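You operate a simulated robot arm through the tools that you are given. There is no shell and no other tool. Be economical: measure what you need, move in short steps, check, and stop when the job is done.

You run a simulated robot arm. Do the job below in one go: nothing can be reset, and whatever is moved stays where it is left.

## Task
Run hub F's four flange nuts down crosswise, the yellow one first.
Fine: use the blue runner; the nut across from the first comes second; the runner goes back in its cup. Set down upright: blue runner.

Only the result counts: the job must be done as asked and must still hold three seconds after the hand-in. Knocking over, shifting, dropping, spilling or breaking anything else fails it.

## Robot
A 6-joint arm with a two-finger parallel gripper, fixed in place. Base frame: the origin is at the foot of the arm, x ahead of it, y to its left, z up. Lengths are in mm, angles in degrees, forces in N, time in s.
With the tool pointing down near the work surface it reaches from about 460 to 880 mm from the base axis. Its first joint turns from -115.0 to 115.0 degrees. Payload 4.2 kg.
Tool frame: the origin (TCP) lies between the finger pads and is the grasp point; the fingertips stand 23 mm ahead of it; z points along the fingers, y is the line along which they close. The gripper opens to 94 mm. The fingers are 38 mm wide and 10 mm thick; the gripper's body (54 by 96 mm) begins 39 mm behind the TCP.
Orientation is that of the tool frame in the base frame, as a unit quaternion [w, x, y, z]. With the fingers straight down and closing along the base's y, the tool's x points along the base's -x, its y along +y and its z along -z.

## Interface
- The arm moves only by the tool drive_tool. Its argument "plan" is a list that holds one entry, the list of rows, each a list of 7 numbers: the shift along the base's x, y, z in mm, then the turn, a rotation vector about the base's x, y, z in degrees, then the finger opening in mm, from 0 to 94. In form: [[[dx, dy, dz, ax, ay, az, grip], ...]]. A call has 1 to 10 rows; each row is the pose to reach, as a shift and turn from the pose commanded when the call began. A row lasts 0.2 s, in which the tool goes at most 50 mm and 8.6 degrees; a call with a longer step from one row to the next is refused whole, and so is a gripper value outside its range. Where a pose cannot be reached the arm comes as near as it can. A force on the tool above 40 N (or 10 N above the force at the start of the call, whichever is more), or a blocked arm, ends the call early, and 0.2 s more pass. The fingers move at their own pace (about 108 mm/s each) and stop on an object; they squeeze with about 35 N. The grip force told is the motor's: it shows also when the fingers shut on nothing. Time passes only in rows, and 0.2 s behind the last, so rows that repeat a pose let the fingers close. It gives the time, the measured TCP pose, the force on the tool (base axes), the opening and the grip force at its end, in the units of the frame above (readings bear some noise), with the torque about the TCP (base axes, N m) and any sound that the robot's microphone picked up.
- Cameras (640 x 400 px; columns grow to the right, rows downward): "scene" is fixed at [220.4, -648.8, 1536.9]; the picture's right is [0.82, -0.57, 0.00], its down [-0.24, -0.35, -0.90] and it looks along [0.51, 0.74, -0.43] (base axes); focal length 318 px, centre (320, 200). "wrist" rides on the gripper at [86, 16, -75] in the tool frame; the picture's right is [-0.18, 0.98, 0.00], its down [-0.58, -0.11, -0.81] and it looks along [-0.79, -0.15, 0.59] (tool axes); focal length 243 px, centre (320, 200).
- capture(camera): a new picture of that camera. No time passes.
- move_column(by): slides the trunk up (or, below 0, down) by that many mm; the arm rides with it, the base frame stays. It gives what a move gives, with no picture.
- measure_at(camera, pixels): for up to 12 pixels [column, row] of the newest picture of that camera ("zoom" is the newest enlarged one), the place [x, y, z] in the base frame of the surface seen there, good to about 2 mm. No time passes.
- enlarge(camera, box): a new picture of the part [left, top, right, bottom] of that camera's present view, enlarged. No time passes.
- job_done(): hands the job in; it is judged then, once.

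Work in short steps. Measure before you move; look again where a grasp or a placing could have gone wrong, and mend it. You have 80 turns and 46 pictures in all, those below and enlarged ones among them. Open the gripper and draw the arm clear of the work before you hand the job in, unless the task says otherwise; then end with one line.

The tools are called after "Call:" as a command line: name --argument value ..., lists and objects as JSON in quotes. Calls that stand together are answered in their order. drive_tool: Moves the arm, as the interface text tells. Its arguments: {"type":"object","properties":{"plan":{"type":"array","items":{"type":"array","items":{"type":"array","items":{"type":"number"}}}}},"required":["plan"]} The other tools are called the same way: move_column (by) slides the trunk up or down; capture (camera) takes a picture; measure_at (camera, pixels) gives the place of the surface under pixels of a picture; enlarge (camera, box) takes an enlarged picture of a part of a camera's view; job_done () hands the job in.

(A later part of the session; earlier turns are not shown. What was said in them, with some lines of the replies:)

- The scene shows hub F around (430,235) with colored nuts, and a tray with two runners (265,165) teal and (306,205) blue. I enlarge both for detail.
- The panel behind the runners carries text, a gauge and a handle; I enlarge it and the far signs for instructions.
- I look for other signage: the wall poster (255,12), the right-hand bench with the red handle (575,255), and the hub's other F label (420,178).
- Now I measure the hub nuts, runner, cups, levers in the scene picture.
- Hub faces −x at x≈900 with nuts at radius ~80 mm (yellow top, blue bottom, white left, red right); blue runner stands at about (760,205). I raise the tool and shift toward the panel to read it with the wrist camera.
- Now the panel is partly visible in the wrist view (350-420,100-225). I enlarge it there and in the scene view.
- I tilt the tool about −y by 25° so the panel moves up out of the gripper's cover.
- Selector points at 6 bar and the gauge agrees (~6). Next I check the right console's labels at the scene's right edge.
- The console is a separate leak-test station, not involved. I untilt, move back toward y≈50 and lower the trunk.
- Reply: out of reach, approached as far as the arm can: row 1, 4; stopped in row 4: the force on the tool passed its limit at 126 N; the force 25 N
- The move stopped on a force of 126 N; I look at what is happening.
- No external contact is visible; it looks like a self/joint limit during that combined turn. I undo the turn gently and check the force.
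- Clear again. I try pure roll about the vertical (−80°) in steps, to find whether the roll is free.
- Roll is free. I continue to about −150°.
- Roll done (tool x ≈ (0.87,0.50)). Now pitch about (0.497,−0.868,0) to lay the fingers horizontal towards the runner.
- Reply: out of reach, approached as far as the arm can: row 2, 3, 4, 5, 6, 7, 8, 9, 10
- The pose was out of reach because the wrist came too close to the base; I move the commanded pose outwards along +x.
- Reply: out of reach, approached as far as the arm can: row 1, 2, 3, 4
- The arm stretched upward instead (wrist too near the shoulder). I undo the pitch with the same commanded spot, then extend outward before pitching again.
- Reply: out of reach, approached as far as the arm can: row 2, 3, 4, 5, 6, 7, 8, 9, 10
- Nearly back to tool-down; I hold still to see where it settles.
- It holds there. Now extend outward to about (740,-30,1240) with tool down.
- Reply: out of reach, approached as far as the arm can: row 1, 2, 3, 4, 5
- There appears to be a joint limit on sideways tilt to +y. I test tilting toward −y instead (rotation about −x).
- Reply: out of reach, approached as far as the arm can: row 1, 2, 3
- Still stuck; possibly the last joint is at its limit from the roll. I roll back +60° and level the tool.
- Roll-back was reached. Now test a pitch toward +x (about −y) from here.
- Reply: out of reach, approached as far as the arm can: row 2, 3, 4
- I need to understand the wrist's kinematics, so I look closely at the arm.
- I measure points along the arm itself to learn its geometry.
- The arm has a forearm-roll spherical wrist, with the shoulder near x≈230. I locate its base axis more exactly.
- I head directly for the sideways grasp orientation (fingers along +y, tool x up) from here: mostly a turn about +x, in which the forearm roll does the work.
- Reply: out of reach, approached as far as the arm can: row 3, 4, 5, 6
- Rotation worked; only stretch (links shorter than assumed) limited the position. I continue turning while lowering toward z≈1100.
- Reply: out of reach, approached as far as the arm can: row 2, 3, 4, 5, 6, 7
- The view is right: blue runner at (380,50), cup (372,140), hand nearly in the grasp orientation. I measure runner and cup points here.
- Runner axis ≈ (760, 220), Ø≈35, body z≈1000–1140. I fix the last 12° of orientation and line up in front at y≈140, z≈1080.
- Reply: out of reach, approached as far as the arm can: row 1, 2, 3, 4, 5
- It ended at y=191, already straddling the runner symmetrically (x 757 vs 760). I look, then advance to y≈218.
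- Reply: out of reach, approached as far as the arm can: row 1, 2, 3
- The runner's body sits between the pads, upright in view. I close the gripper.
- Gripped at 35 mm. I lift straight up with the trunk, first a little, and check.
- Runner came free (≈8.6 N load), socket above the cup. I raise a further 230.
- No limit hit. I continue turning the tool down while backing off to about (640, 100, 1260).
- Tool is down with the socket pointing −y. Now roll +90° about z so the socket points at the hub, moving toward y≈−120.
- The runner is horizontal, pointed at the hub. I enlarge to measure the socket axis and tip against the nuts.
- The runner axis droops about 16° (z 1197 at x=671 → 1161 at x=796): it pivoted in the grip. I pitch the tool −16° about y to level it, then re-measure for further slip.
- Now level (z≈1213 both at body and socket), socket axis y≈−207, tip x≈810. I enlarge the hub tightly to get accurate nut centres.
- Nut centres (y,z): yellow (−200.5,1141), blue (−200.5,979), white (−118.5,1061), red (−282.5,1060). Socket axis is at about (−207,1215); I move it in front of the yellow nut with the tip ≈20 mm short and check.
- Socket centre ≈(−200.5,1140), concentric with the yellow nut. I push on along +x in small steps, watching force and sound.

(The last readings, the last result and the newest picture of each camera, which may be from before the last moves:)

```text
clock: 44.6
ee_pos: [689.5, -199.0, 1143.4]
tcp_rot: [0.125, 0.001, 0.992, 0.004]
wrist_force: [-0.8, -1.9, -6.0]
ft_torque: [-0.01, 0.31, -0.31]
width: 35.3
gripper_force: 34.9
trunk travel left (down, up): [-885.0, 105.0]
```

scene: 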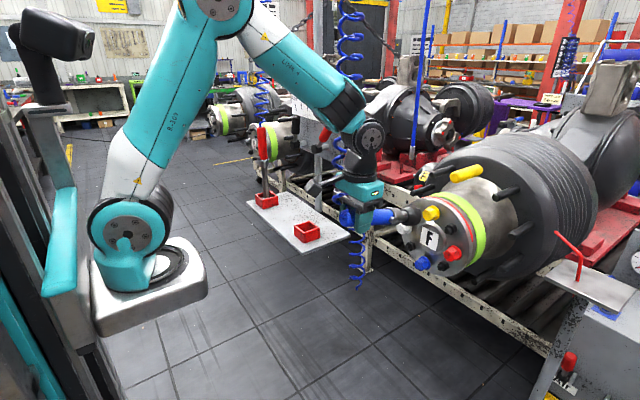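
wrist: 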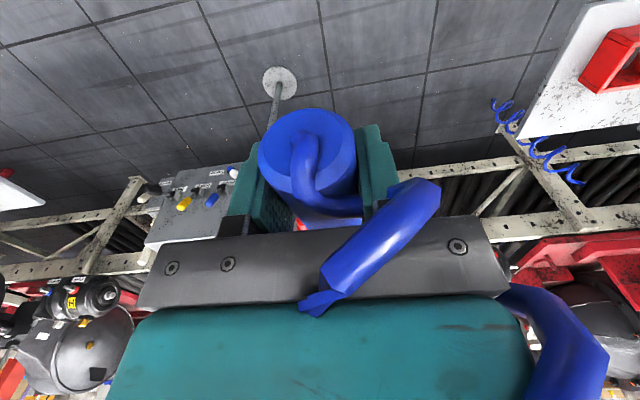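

Socket is over the nut with no axial force yet. I go on.

Call:
drive_tool --plan '[[[2, 0, 0, 0, 0, 0, 0], [4, 0, 0, 0, 0, 0, 0], [6, 0, 0, 0, 0, 0, 0], [8, 0, 0, 0, 0, 0, 0], [10, 0, 0, 0, 0, 0, 0], [10, 0, 0, 0, 0, 0, 0]]]'

```text
clock: 46.0
ee_pos: [697.2, -200.0, 1141.5]
tcp_rot: [0.124, 0.0, 0.992, 0.005]
wrist_force: [-17.1, -4.2, -8.5]
ft_torque: [0.07, 0.6, -0.72]
width: 35.6
gripper_force: 34.8
trunk travel left (down, up): [-885.0, 105.0]
```

Axial force is −17 N, no sound yet. I press a bit more and hold.

Call:
drive_tool --plan '[[[2, 0, 0, 0, 0, 0, 0], [3, 0, 0, 0, 0, 0, 0], [3, 0, 0, 0, 0, 0, 0], [3, 0, 0, 0, 0, 0, 0], [3, 0, 0, 0, 0, 0, 0], [3, 0, 0, 0, 0, 0, 0]]]'

```text
clock: 47.4
ee_pos: [701.3, -199.4, 1142.2]
tcp_rot: [0.125, -0.001, 0.992, 0.005]
wrist_force: [-18.8, -4.4, -9.3]
ft_torque: [0.05, 0.68, -0.79]
width: 35.7
gripper_force: 35.3
trunk travel left (down, up): [-885.0, 105.0]
```

Force stayed at ~19 N while advancing 4 mm: either seating or slip in the grip. I look.

Call:
enlarge --camera "scene" --box '[355, 175, 475, 265]'

```text
4.44 times, centred on (415, 220) of scene
```

zoom: 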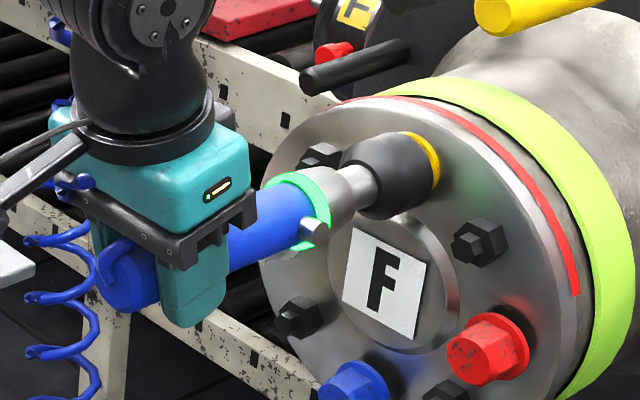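

The runner's ring lights green and the socket is down on the flange. I hold a second longer to be sure, then check again.

Call:
drive_tool --plan '[[[1, 0, 0, 0, 0, 0, 0], [1, 0, 0, 0, 0, 0, 0], [1, 0, 0, 0, 0, 0, 0], [1, 0, 0, 0, 0, 0, 0], [1, 0, 0, 0, 0, 0, 0], [1, 0, 0, 0, 0, 0, 0], [1, 0, 0, 0, 0, 0, 0]]]'

Call:
drive_tool --plan '[[[-10, 0, 0, 0, 0, 0, 0], [-25, 0, 0, 0, 0, 0, 0], [-43, 0, 0, 0, 0, 0, 0], [-50, 0, 0, 0, 0, 0, 0]]]'

Call:
enlarge --camera "scene" --box '[355, 175, 475, 265]'

```text
clock: 49.0
ee_pos: [701.1, -198.6, 1143.2]
tcp_rot: [0.123, 0.0, 0.992, 0.005]
wrist_force: [-24.4, -3.8, -6.1]
ft_torque: [0.01, 0.09, -0.57]
width: 35.2
gripper_force: 34.9
trunk travel left (down, up): [-885.0, 105.0]
```

```text
clock: 50.0
ee_pos: [652.2, -199.3, 1141.8]
tcp_rot: [0.126, 0.0, 0.992, 0.005]
wrist_force: [0.1, -0.3, -8.7]
ft_torque: [-0.01, 0.84, -0.01]
width: 35.3
gripper_force: 35.6
trunk travel left (down, up): [-885.0, 105.0]
```

```text
4.44 times, centred on (415, 220) of scene
```

zoom: 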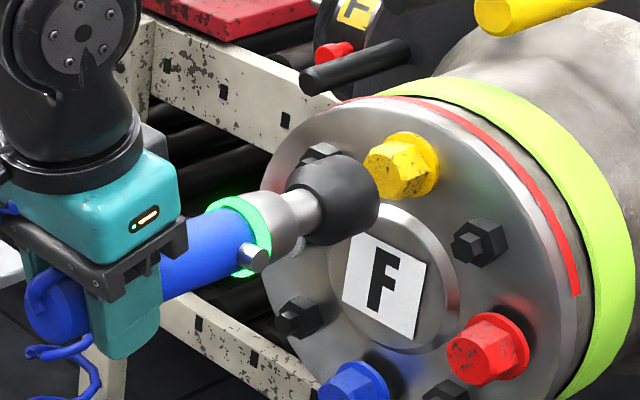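

I measure the yellow nut's front face now (was x≈872.5), and the socket again.

Call:
measure_at --camera "zoom" --pixels '[[395, 168], [385, 160], [485, 360], [345, 160], [363, 190], [372, 200], [368, 170], [372, 222], [305, 212], [185, 262], [200, 255]]'

```text
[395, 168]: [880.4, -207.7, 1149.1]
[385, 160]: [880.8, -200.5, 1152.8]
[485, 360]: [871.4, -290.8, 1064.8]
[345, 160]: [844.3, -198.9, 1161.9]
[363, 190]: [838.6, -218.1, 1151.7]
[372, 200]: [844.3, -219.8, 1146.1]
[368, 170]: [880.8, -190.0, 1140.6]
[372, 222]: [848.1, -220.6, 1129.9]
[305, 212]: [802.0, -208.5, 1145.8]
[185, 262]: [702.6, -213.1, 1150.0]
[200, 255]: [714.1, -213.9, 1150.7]
```

The yellow nut went in by 8 mm (872.5→880.5), green ring shown. Now down to the blue nut opposite: Δz −161.5, staying 23 mm clear.

Call:
drive_tool --plan '[[[0, 0, -40, 0, 0, 0, 0], [0, 0, -80, 0, 0, 0, 0], [0, -0.5, -120, 0, 0, 0, 0], [0, -1, -161.5, 0, 0, 0, 0], [0, -1, -161.5, 0, 0, 0, 0]]]'

Call:
enlarge --camera "scene" --box '[345, 200, 465, 300]'

```text
clock: 51.2
ee_pos: [652.2, -198.8, 980.6]
tcp_rot: [0.124, -0.001, 0.992, 0.005]
wrist_force: [-0.2, 0.2, -8.7]
ft_torque: [-0.02, 0.85, -0.06]
width: 35.5
gripper_force: 35.0
trunk travel left (down, up): [-885.0, 105.0]
```

```text
4.00 times, centred on (405, 250) of scene
```

zoom: 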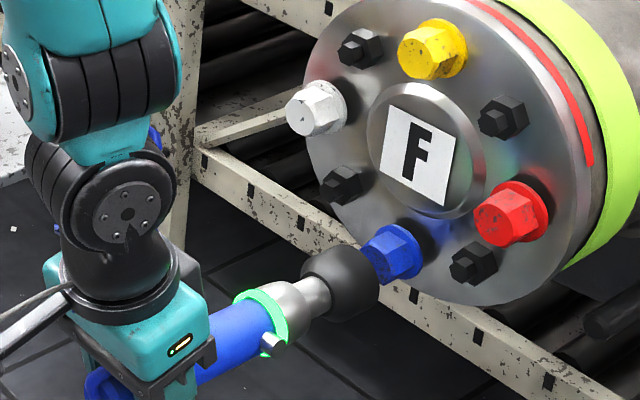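

Call:
measure_at --camera "zoom" --pixels '[[345, 250], [355, 258], [362, 270], [368, 280], [370, 292], [366, 305], [385, 245], [320, 290], [240, 330], [225, 335]]'

```text
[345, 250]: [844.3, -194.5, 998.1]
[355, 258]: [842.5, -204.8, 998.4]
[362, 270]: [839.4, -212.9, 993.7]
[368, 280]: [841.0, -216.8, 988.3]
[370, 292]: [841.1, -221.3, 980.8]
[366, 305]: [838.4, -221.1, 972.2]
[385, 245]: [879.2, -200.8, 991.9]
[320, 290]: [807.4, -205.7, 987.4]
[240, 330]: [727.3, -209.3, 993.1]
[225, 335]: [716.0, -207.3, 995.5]
```

Socket centre (−199.5,977) vs nut (−200.5,978.7): good, with a 1 mm trim. I push on.

Call:
drive_tool --plan '[[[12, -1, 1, 0, 0, 0, 0], [22, -1, 1, 0, 0, 0, 0], [28, -1, 1, 0, 0, 0, 0], [32, -1, 1, 0, 0, 0, 0], [36, -1, 1, 0, 0, 0, 0], [39, -1, 1, 0, 0, 0, 0], [41, -1, 1, 0, 0, 0, 0], [43, -1, 1, 0, 0, 0, 0]]]'

Call:
drive_tool --plan '[[[1.5, 0, 0, 0, 0, 0, 0], [3, 0, 0, 0, 0, 0, 0], [4.5, 0, 0, 0, 0, 0, 0], [6, 0, 0, 0, 0, 0, 0], [7, 0, 0, 0, 0, 0, 0], [7, 0, 0, 0, 0, 0, 0], [7, 0, 0, 0, 0, 0, 0], [7, 0, 0, 0, 0, 0, 0]]]'

```text
clock: 53.0
ee_pos: [694.7, -200.5, 981.6]
tcp_rot: [0.123, -0.001, 0.992, 0.006]
wrist_force: [-11.4, 2.9, -4.5]
ft_torque: [0.0, -0.2, 0.46]
width: 35.4
gripper_force: 35.5
trunk travel left (down, up): [-885.0, 105.0]
```

```text
clock: 54.8
ee_pos: [701.0, -200.6, 980.8]
tcp_rot: [0.124, -0.001, 0.992, 0.006]
wrist_force: [-22.2, 4.7, -6.5]
ft_torque: [-0.01, 0.07, 0.71]
width: 35.0
gripper_force: 35.0
trunk travel left (down, up): [-885.0, 105.0]
```

Same seat position (x 701) and force as for yellow. I hold briefly with 1 mm more, back off and check the face depth.

Call:
drive_tool --plan '[[[1, 0, 0, 0, 0, 0, 0], [1, 0, 0, 0, 0, 0, 0], [1, 0, 0, 0, 0, 0, 0], [1, 0, 0, 0, 0, 0, 0], [1, 0, 0, 0, 0, 0, 0], [1, 0, 0, 0, 0, 0, 0]]]'

Call:
drive_tool --plan '[[[-10, 0, 0, 0, 0, 0, 0], [-25, 0, 0, 0, 0, 0, 0], [-43, 0, 0, 0, 0, 0, 0], [-50, 0, 0, 0, 0, 0, 0]]]'

Call:
enlarge --camera "scene" --box '[345, 200, 465, 300]'

```text
clock: 56.2
ee_pos: [701.6, -201.5, 981.3]
tcp_rot: [0.123, -0.001, 0.992, 0.005]
wrist_force: [-23.9, 4.5, -8.1]
ft_torque: [-0.03, 0.44, 0.74]
width: 35.0
gripper_force: 34.8
trunk travel left (down, up): [-885.0, 105.0]
```

```text
clock: 57.2
ee_pos: [654.8, -202.4, 981.1]
tcp_rot: [0.125, -0.001, 0.992, 0.005]
wrist_force: [0.4, 0.5, -9.3]
ft_torque: [0.01, 0.83, 0.03]
width: 35.3
gripper_force: 35.3
trunk travel left (down, up): [-885.0, 105.0]
```

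```text
4.00 times, centred on (405, 250) of scene
```

zoom: 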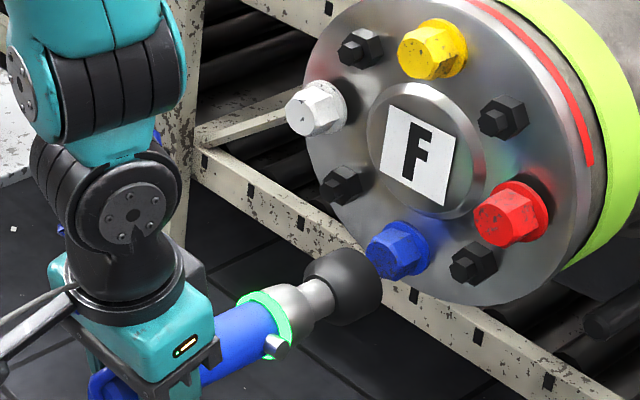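

Call:
measure_at --camera "zoom" --pixels '[[390, 255], [400, 262], [308, 110], [420, 50], [358, 258], [365, 270], [371, 282], [373, 295], [345, 249]]'

```text
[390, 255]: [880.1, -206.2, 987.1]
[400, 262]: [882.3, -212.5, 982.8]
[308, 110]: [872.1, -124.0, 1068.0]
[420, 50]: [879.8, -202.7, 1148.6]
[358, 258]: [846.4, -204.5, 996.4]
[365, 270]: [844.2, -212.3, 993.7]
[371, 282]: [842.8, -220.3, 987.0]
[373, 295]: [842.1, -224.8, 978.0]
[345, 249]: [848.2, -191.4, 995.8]
```

Blue is seated (880). Next the white nut: Δy +83.5, Δz +85, then verify alignment.

Call:
drive_tool --plan '[[[0, 21, 21, 0, 0, 0, 0], [0, 42, 42, 0, 0, 0, 0], [0, 63, 63, 0, 0, 0, 0], [0, 83.5, 85, 0, 0, 0, 0], [0, 83.5, 85, 0, 0, 0, 0]]]'

Call:
enlarge --camera "scene" --box '[325, 180, 445, 280]'

```text
clock: 58.4
ee_pos: [653.8, -116.6, 1067.7]
tcp_rot: [0.124, -0.001, 0.992, 0.005]
wrist_force: [-0.3, -0.6, -8.9]
ft_torque: [0.01, 0.86, -0.01]
width: 35.1
gripper_force: 34.3
trunk travel left (down, up): [-885.0, 105.0]
```

```text
4.00 times, centred on (385, 230) of scene
```

zoom: 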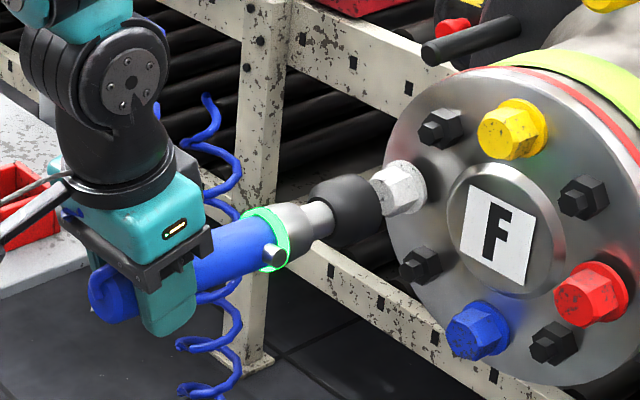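

Call:
measure_at --camera "zoom" --pixels '[[350, 176], [362, 183], [370, 192], [376, 204], [378, 216], [374, 228], [240, 243], [215, 252]]'

```text
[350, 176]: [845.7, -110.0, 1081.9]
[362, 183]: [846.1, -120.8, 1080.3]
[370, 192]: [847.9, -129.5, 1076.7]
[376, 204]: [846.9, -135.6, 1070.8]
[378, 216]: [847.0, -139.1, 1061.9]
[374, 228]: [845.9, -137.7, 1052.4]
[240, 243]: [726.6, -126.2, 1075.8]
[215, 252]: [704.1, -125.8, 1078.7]
```

Socket centre (−117,1060) vs white nut (−118.5,1061): trim and press.

Call:
drive_tool --plan '[[[12, -1, 1, 0, 0, 0, 0], [22, -1, 1, 0, 0, 0, 0], [28, -1, 1, 0, 0, 0, 0], [32, -1, 1, 0, 0, 0, 0], [35, -1, 1, 0, 0, 0, 0], [38, -1, 1, 0, 0, 0, 0], [40, -1, 1, 0, 0, 0, 0], [41, -1, 1, 0, 0, 0, 0]]]'

Call:
drive_tool --plan '[[[1.5, 0, 0, 0, 0, 0, 0], [3, 0, 0, 0, 0, 0, 0], [4.5, 0, 0, 0, 0, 0, 0], [6, 0, 0, 0, 0, 0, 0], [7, 0, 0, 0, 0, 0, 0], [7, 0, 0, 0, 0, 0, 0], [8, 0, 0, 0, 0, 0, 0], [8, 0, 0, 0, 0, 0, 0], [8, 0, 0, 0, 0, 0, 0], [8, 0, 0, 0, 0, 0, 0]]]'

```text
clock: 60.2
ee_pos: [694.6, -118.5, 1068.2]
tcp_rot: [0.124, -0.001, 0.992, 0.004]
wrist_force: [-5.3, -0.7, -5.9]
ft_torque: [-0.04, 0.41, -0.31]
width: 34.9
gripper_force: 34.9
trunk travel left (down, up): [-885.0, 105.0]
```

```text
clock: 62.4
ee_pos: [702.3, -117.5, 1067.1]
tcp_rot: [0.124, 0.001, 0.992, 0.004]
wrist_force: [-23.1, -5.3, -2.7]
ft_torque: [-0.01, -0.48, -1.02]
width: 35.5
gripper_force: 35.1
trunk travel left (down, up): [-885.0, 105.0]
```

Seat reached (x 702, −23 N). Hold a bit, back off, and cross over to the red nut (Δy −164), then check both.

Call:
drive_tool --plan '[[[0, 0, 0, 0, 0, 0, 0], [0, 0, 0, 0, 0, 0, 0], [0, 0, 0, 0, 0, 0, 0], [-10, 0, 0, 0, 0, 0, 0], [-25, 0, 0, 0, 0, 0, 0], [-43, 0, 0, 0, 0, 0, 0], [-50, 0, 0, 0, 0, 0, 0]]]'

Call:
drive_tool --plan '[[[0, -40, 0, 0, 0, 0, 0], [0, -80, 0, 0, 0, 0, 0], [0, -120, 0, 0, 0, 0, 0], [0, -150, 0, 0, 0, 0, 0], [0, -164, 0, 0, 0, 0, 0], [0, -164, 0, 0, 0, 0, 0]]]'

Call:
enlarge --camera "scene" --box '[370, 200, 490, 300]'

```text
clock: 64.0
ee_pos: [653.1, -117.5, 1066.9]
tcp_rot: [0.125, -0.001, 0.992, 0.005]
wrist_force: [0.5, 0.3, -8.8]
ft_torque: [-0.01, 0.83, -0.01]
width: 35.3
gripper_force: 34.9
trunk travel left (down, up): [-885.0, 105.0]
```

```text
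clock: 65.4
ee_pos: [652.4, -280.9, 1067.1]
tcp_rot: [0.125, -0.001, 0.992, 0.005]
wrist_force: [0.4, -1.0, -9.4]
ft_torque: [-0.01, 0.83, 0.01]
width: 35.4
gripper_force: 34.9
trunk travel left (down, up): [-885.0, 105.0]
```

```text
4.00 times, centred on (430, 250) of scene
```

zoom: 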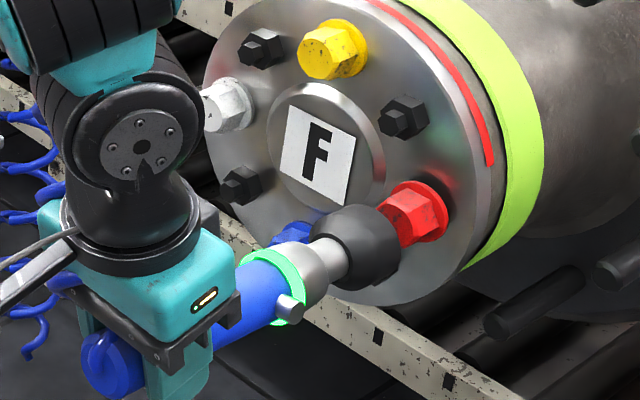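

Call:
measure_at --camera "zoom" --pixels '[[213, 108], [220, 112], [355, 207], [372, 208], [384, 217], [393, 229], [397, 242], [396, 256], [405, 220], [250, 285]]'

```text
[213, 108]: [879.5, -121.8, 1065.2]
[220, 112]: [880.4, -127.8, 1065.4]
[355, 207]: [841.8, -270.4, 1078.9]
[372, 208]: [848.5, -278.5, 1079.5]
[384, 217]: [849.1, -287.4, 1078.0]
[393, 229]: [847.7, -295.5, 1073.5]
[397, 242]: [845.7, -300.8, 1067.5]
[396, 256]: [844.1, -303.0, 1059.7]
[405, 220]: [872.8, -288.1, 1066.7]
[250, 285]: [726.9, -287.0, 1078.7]
```

White is seated (880). Socket (−281,1057.5) vs red (−282.5,1060): trim and press.

Call:
drive_tool --plan '[[[12, -1.3, 2, 0, 0, 0, 0], [22, -1.3, 2, 0, 0, 0, 0], [28, -1.3, 2, 0, 0, 0, 0], [32, -1.3, 2, 0, 0, 0, 0], [35, -1.3, 2, 0, 0, 0, 0], [38, -1.3, 2, 0, 0, 0, 0], [40, -1.3, 2, 0, 0, 0, 0], [41, -1.3, 2, 0, 0, 0, 0]]]'

Call:
drive_tool --plan '[[[1.5, 0, 0, 0, 0, 0, 0], [3, 0, 0, 0, 0, 0, 0], [4.5, 0, 0, 0, 0, 0, 0], [6, 0, 0, 0, 0, 0, 0], [7, 0, 0, 0, 0, 0, 0], [7, 0, 0, 0, 0, 0, 0], [8, 0, 0, 0, 0, 0, 0], [9, 0, 0, 0, 0, 0, 0], [9, 0, 0, 0, 0, 0, 0], [9, 0, 0, 0, 0, 0, 0]]]'

```text
clock: 67.2
ee_pos: [693.3, -282.8, 1069.6]
tcp_rot: [0.124, -0.001, 0.992, 0.005]
wrist_force: [-5.9, 0.2, -8.2]
ft_torque: [0.0, 0.58, 0.08]
width: 35.3
gripper_force: 34.9
trunk travel left (down, up): [-885.0, 105.0]
```

```text
clock: 69.4
ee_pos: [702.6, -283.5, 1070.0]
tcp_rot: [0.124, 0.0, 0.992, 0.005]
wrist_force: [-20.1, 1.5, -4.6]
ft_torque: [0.06, 0.01, 0.35]
width: 35.3
gripper_force: 34.8
trunk travel left (down, up): [-885.0, 105.0]
```

All four look run down by the same stroke. I hold, back off to x≈620 and rise to the transfer pose near (618,−207,1216).

Call:
drive_tool --plan '[[[0, 0, 0, 0, 0, 0, 0], [0, 0, 0, 0, 0, 0, 0], [0, 0, 0, 0, 0, 0, 0], [-10, 0, 0, 0, 0, 0, 0], [-25, 0, 0, 0, 0, 0, 0], [-43, 0, 0, 0, 0, 0, 0], [-65, 0, 0, 0, 0, 0, 0], [-85, 0, 0, 0, 0, 0, 0], [-85, 0, 20, 0, 0, 0, 0]]]'

Call:
drive_tool --plan '[[[0, 20, 35, 0, 0, 0, 0], [0, 40, 70, 0, 0, 0, 0], [0, 60, 105, 0, 0, 0, 0], [0, 76, 126, 0, 0, 0, 0], [0, 76, 126, 0, 0, 0, 0]]]'

Call:
enlarge --camera "scene" --box '[330, 165, 490, 285]'

```text
clock: 71.4
ee_pos: [616.6, -284.6, 1090.5]
tcp_rot: [0.125, -0.001, 0.992, 0.005]
wrist_force: [-0.3, -0.3, -9.4]
ft_torque: [0.0, 0.9, 0.01]
width: 35.1
gripper_force: 35.3
trunk travel left (down, up): [-885.0, 105.0]
```

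```text
clock: 72.6
ee_pos: [615.3, -209.4, 1219.2]
tcp_rot: [0.124, 0.0, 0.992, 0.005]
wrist_force: [0.0, 1.0, -8.4]
ft_torque: [0.03, 0.86, 0.0]
width: 35.2
gripper_force: 34.9
trunk travel left (down, up): [-885.0, 105.0]
```

```text
3.33 times, centred on (410, 225) of scene
```

zoom: 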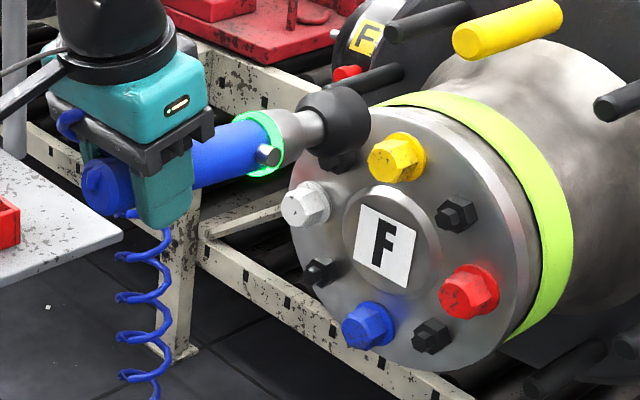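

The red gap mark on the flange is gone. I measure the red nut and the runner's line.

Call:
measure_at --camera "zoom" --pixels '[[460, 295], [390, 160], [360, 328], [300, 205], [215, 155], [235, 148], [330, 92], [345, 90], [355, 105], [360, 120], [362, 132], [358, 143]]'

```text
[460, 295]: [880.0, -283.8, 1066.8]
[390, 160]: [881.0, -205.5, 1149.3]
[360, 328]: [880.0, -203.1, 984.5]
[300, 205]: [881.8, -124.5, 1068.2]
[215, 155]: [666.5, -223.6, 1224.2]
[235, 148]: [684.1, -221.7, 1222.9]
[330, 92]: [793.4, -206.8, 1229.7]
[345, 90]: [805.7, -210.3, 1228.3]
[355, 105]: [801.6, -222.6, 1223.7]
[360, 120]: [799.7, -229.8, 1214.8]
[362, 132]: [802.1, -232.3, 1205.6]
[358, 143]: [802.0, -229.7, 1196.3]
```

All four nuts are at 880. Runner droop is 2.7°. Now reverse the transfer: roll −90° about z while moving toward (644,102,1262).

Call:
drive_tool --plan '[[[0, 30, 5, 0, 0, -8.4, 0], [0, 60, 10, 0, 0, -16.8, 0], [2, 92, 14, 0, 0, -25.2, 0], [5, 124, 18, 0, 0, -33.6, 0], [8, 156, 22, 0, 0, -42, 0], [11, 188, 26, 0, 0, -50.4, 0], [15, 220, 30, 0, 0, -58.8, 0], [19, 250, 34, 0, 0, -67.2, 0], [23, 280, 38, 0, 0, -75.6, 0], [27, 305, 42, 0, 0, -84, 0]]]'

Call:
drive_tool --plan '[[[2, 5, 2, 0, 0, -6, 0], [2, 5, 2, 0, 0, -6, 0]]]'

```text
clock: 74.8
ee_pos: [645.3, 100.1, 1258.7]
tcp_rot: [0.096, 0.665, 0.737, -0.08]
wrist_force: [0.0, -0.1, -8.2]
ft_torque: [0.87, 0.09, 0.02]
width: 35.1
gripper_force: 34.8
trunk travel left (down, up): [-885.0, 105.0]
```

```text
clock: 75.4
ee_pos: [646.4, 104.1, 1258.9]
tcp_rot: [0.092, 0.702, 0.701, -0.085]
wrist_force: [-0.1, 0.4, -8.6]
ft_torque: [0.84, 0.01, -0.01]
width: 35.3
gripper_force: 35.0
trunk travel left (down, up): [-885.0, 105.0]
```

Now turn about +x to bring the runner upright, moving back above the cup.

Call:
drive_tool --plan '[[[8, 12, 12, 8, 0, 0, 0], [16, 24, 24, 16, 0, 0, 0], [24, 36, 36, 24, 0, 0, 0], [32, 48, 48, 32, 0, 0, 0], [40, 60, 60, 40, 0, 0, 0], [48, 72, 72, 48, 0, 0, 0], [56, 84, 84, 56, 0, 0, 0], [64, 96, 96, 64, 0, 0, 0]]]'

Call:
drive_tool --plan '[[[14, 4, 8, 8, 0, 0, 0], [28, 8, 16, 16, 0, 0, 0], [40, 12, 22, 23.3, 0, 0, 0], [48, 16, 26, 23.3, 0, 0, 0], [48, 16, 26, 23.3, 0, 0, 0]]]'

Call:
capture --camera "scene"

```text
clock: 77.2
ee_pos: [713.3, 198.7, 1357.0]
tcp_rot: [-0.295, 0.643, 0.64, 0.301]
wrist_force: [-0.9, 0.0, -9.3]
ft_torque: [0.29, 0.04, -0.01]
width: 35.1
gripper_force: 34.7
trunk travel left (down, up): [-885.0, 105.0]
```

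```text
clock: 78.4
ee_pos: [759.1, 215.8, 1383.5]
tcp_rot: [-0.418, 0.571, 0.566, 0.423]
wrist_force: [-0.3, -0.6, -9.4]
ft_torque: [-0.03, 0.01, -0.04]
width: 35.4
gripper_force: 35.0
trunk travel left (down, up): [-885.0, 105.0]
```

```text
5 pictures are left
```

scene: 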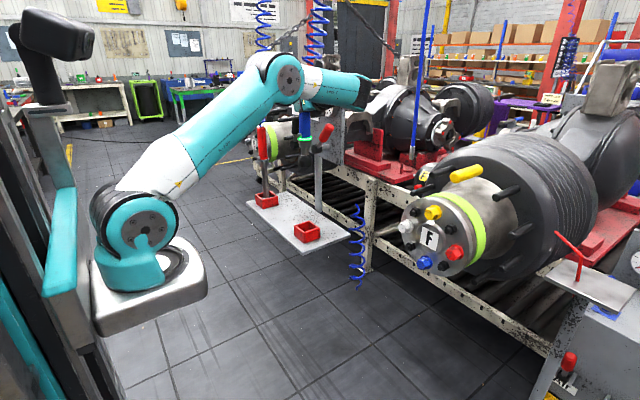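

Torque is ~0, so the runner hangs plumb. I measure the socket and the cup for alignment.

Call:
measure_at --camera "scene" --pixels '[[305, 125], [305, 132], [305, 150], [306, 154], [302, 152], [309, 152], [294, 229], [308, 221], [321, 230], [307, 240], [307, 229], [307, 232]]'

Call:
enlarge --camera "scene" --box '[265, 100, 345, 250]'

```text
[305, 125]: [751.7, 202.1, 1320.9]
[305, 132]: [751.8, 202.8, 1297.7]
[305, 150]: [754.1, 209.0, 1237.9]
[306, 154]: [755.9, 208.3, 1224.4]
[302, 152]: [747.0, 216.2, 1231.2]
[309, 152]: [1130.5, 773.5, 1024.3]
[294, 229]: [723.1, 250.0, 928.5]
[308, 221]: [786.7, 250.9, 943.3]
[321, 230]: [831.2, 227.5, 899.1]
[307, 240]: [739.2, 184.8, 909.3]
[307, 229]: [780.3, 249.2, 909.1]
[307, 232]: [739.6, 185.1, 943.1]
```

```text
2.67 times, centred on (305, 175) of scene
```

zoom: 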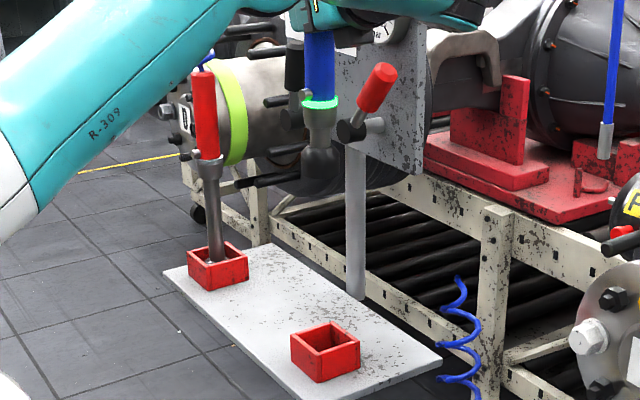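

Call:
measure_at --camera "zoom" --pixels '[[304, 165], [320, 165], [336, 165], [320, 178], [320, 155], [310, 60], [320, 60], [330, 60], [320, 183]]'

Call:
measure_at --camera "zoom" --pixels '[[292, 345], [325, 362], [318, 380], [358, 350], [327, 325], [318, 330], [340, 345], [322, 345]]'

```text
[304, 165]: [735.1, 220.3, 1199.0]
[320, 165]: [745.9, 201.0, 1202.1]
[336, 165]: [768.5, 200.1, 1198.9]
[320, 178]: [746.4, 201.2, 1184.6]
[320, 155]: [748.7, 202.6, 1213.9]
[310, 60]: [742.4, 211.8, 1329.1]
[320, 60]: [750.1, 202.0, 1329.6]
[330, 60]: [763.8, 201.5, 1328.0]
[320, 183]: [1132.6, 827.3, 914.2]
```

```text
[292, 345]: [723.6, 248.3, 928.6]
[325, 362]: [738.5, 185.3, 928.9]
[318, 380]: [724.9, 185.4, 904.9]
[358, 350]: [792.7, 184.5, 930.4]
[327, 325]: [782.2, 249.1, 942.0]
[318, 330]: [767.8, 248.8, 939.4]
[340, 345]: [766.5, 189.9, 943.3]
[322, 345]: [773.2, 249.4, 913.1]
```

Socket centre (757.5,220), body plumb within 1°, cup centre ≈(758.5,219.5). I lower with the trunk to just above the bottom.

Call:
move_column --by -220

Call:
move_column --by -68

Call:
drive_tool --plan '[[[0, 0, -3, 0, 0, 0, 0], [0, 0, -5, 0, 0, 0, 0], [0, 0, -7, 0, 0, 0, 0], [0, 0, -9, 0, 0, 0, 0]]]'

```text
clock: 80.8
ee_pos: [757.9, 215.6, 1163.8]
tcp_rot: [-0.418, 0.571, 0.567, 0.423]
wrist_force: [-0.9, 0.8, -8.0]
ft_torque: [-0.02, 0.02, 0.0]
width: 35.5
gripper_force: 34.5
trunk travel left (down, up): [-665.0, 325.0]
```

```text
clock: 81.8
ee_pos: [757.1, 215.4, 1098.1]
tcp_rot: [-0.417, 0.57, 0.567, 0.425]
wrist_force: [-0.4, -0.7, 8.1]
ft_torque: [-0.51, 0.12, -0.03]
width: 35.4
gripper_force: 35.3
trunk travel left (down, up): [-597.0, 393.0]
```

```text
clock: 82.5
ee_pos: [757.2, 215.2, 1097.4]
tcp_rot: [-0.418, 0.566, 0.566, 0.429]
wrist_force: [-5.4, -3.0, 13.2]
ft_torque: [-0.84, 1.21, -0.01]
width: 35.3
gripper_force: 34.6
trunk travel left (down, up): [-597.0, 393.0]
stopped in row 3: the force on the tool passed its limit at 43 N (the readings are from after the stop); the commanded pose is now the measured one
```

Contact already at TCP z≈1098 — floor or rim? I look.

Call:
enlarge --camera "scene" --box '[270, 165, 350, 255]'

```text
4.44 times, centred on (310, 210) of scene
```

zoom: 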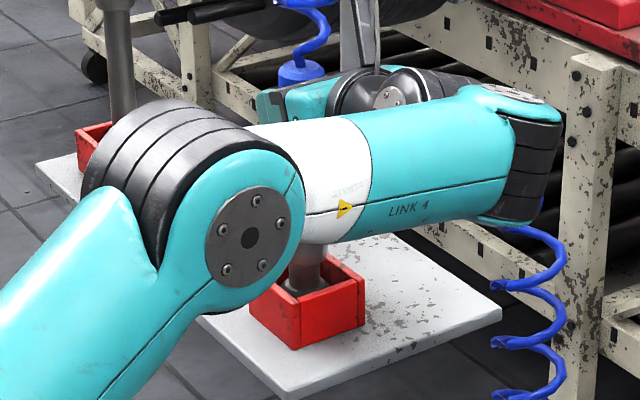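

Call:
measure_at --camera "zoom" --pixels '[[308, 255], [308, 268], [303, 282], [300, 290], [322, 280], [300, 325], [345, 285], [288, 280]]'

```text
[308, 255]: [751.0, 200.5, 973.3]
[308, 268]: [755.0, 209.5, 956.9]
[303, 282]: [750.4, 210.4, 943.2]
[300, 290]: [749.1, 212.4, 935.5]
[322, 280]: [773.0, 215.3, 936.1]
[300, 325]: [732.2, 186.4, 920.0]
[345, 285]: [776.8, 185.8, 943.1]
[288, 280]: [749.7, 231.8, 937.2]
```

The socket shoulder sits at z≈937 inside the cup (rim 943) and the cone is at the same height as at the start: it is on the floor. I ease off 1 mm and open.

Call:
drive_tool --plan '[[[0, 0, 1.5, 0, 0, 0, 20], [0, 0, 1.5, 0, 0, 0, 30], [0, 0, 1.5, 0, 0, 0, 37], [0, 0, 1.5, 0, 0, 0, 42], [0, 0, 1.5, 0, 0, 0, 60], [0, 0, 1.5, 0, 0, 0, 90], [0, 0, 1.5, 0, 0, 0, 94]]]'

Call:
capture --camera "wrist"

```text
clock: 84.1
ee_pos: [758.2, 214.6, 1097.6]
tcp_rot: [-0.417, 0.567, 0.566, 0.428]
wrist_force: [-0.2, 0.4, -0.1]
ft_torque: [-0.02, 0.02, 0.0]
width: 93.9
gripper_force: 0.2
trunk travel left (down, up): [-597.0, 393.0]
```

```text
2 pictures are left
```

wrist: 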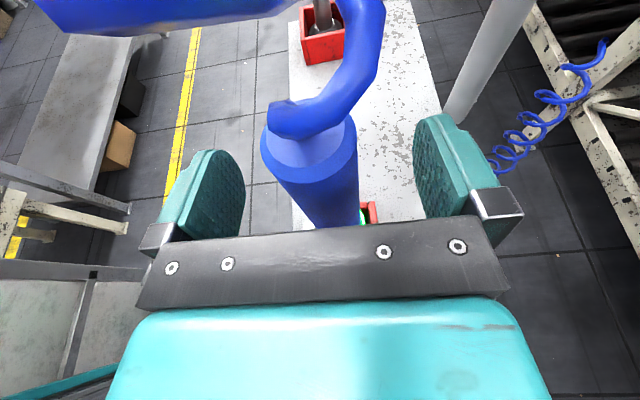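

The runner stands free in its cup. I retract along the fingers in small steps with a slight yaw.

Call:
drive_tool --plan '[[[0, -15, 4, 0, 0, 0, 94], [-2, -30, 8, 0, 0, -2, 94], [-5, -45, 13, 0, 0, -4, 94]]]'

```text
clock: 84.9
ee_pos: [754.2, 171.2, 1110.3]
tcp_rot: [-0.402, 0.587, 0.547, 0.442]
wrist_force: [0.2, -0.2, -0.4]
ft_torque: [0.02, -0.03, 0.01]
width: 93.9
gripper_force: 0.1
trunk travel left (down, up): [-597.0, 393.0]
```

Clean; I retreat further.

Call:
drive_tool --plan '[[[-8, -20, 5, 0, 0, -4, 94], [-18, -40, 10, 0, 0, -8, 94], [-30, -60, 15, 0, 0, -12, 94], [-45, -80, 20, 0, 0, -16, 94], [-60, -100, 25, 0, 0, -20, 94]]]'

Call:
enlarge --camera "scene" --box '[220, 100, 480, 290]'

```text
clock: 86.1
ee_pos: [694.9, 71.5, 1135.4]
tcp_rot: [-0.32, 0.672, 0.436, 0.506]
wrist_force: [0.9, -0.1, 0.3]
ft_torque: [0.01, 0.01, 0.01]
width: 94.0
gripper_force: 0.1
trunk travel left (down, up): [-597.0, 393.0]
```

```text
2.11 times, centred on (350, 195) of scene
```

zoom: 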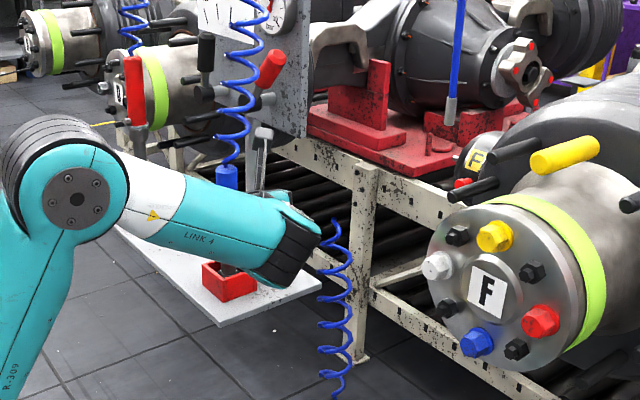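

The hand is clear; I draw the arm farther back and take a last look at the runner.

Call:
drive_tool --plan '[[[-15, -30, 20, 0, 0, 0, 94], [-30, -60, 40, 0, 0, 0, 94], [-45, -90, 60, 0, 0, 0, 94], [-60, -115, 80, 0, 0, 0, 94]]]'

Call:
move_column --by 200

Call:
enlarge --camera "scene" --box '[255, 150, 355, 260]'

```text
clock: 87.1
ee_pos: [635.5, -30.5, 1208.2]
tcp_rot: [-0.317, 0.674, 0.435, 0.506]
wrist_force: [-0.3, 0.6, -0.5]
ft_torque: [0.0, 0.01, 0.01]
width: 94.2
gripper_force: 0.1
out of reach, approached as far as the arm can: row 4
trunk travel left (down, up): [-597.0, 393.0]
```

```text
clock: 89.2
ee_pos: [637.8, -31.5, 1409.1]
tcp_rot: [-0.317, 0.674, 0.435, 0.506]
wrist_force: [0.2, -0.9, -0.1]
ft_torque: [0.0, -0.02, 0.02]
width: 93.9
gripper_force: 0.0
trunk travel left (down, up): [-797.0, 193.0]
```

```text
3.64 times, centred on (305, 205) of scene
```

zoom: 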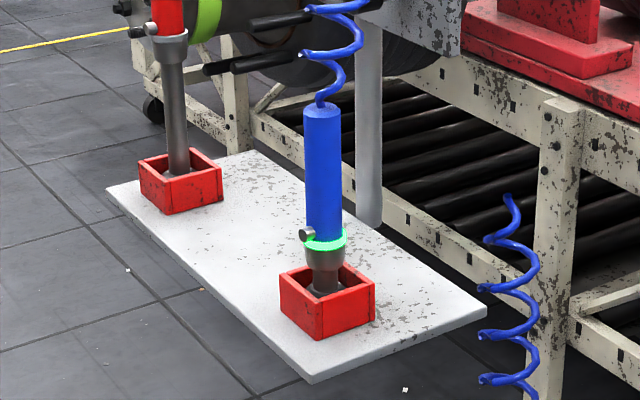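

The blue runner stands upright in its cup, all nuts are seated and the arm is clear, so I hand the job in.

Call:
job_done

```text
The job is handed in.
```

I ran hub F's four flange nuts down crosswise with the blue runner: yellow, blue, white, red. Each nut measured about 8 mm further in than before, and the runner's ring lit green. The runner is back upright in its cup with the arm clear, and the job is handed in.
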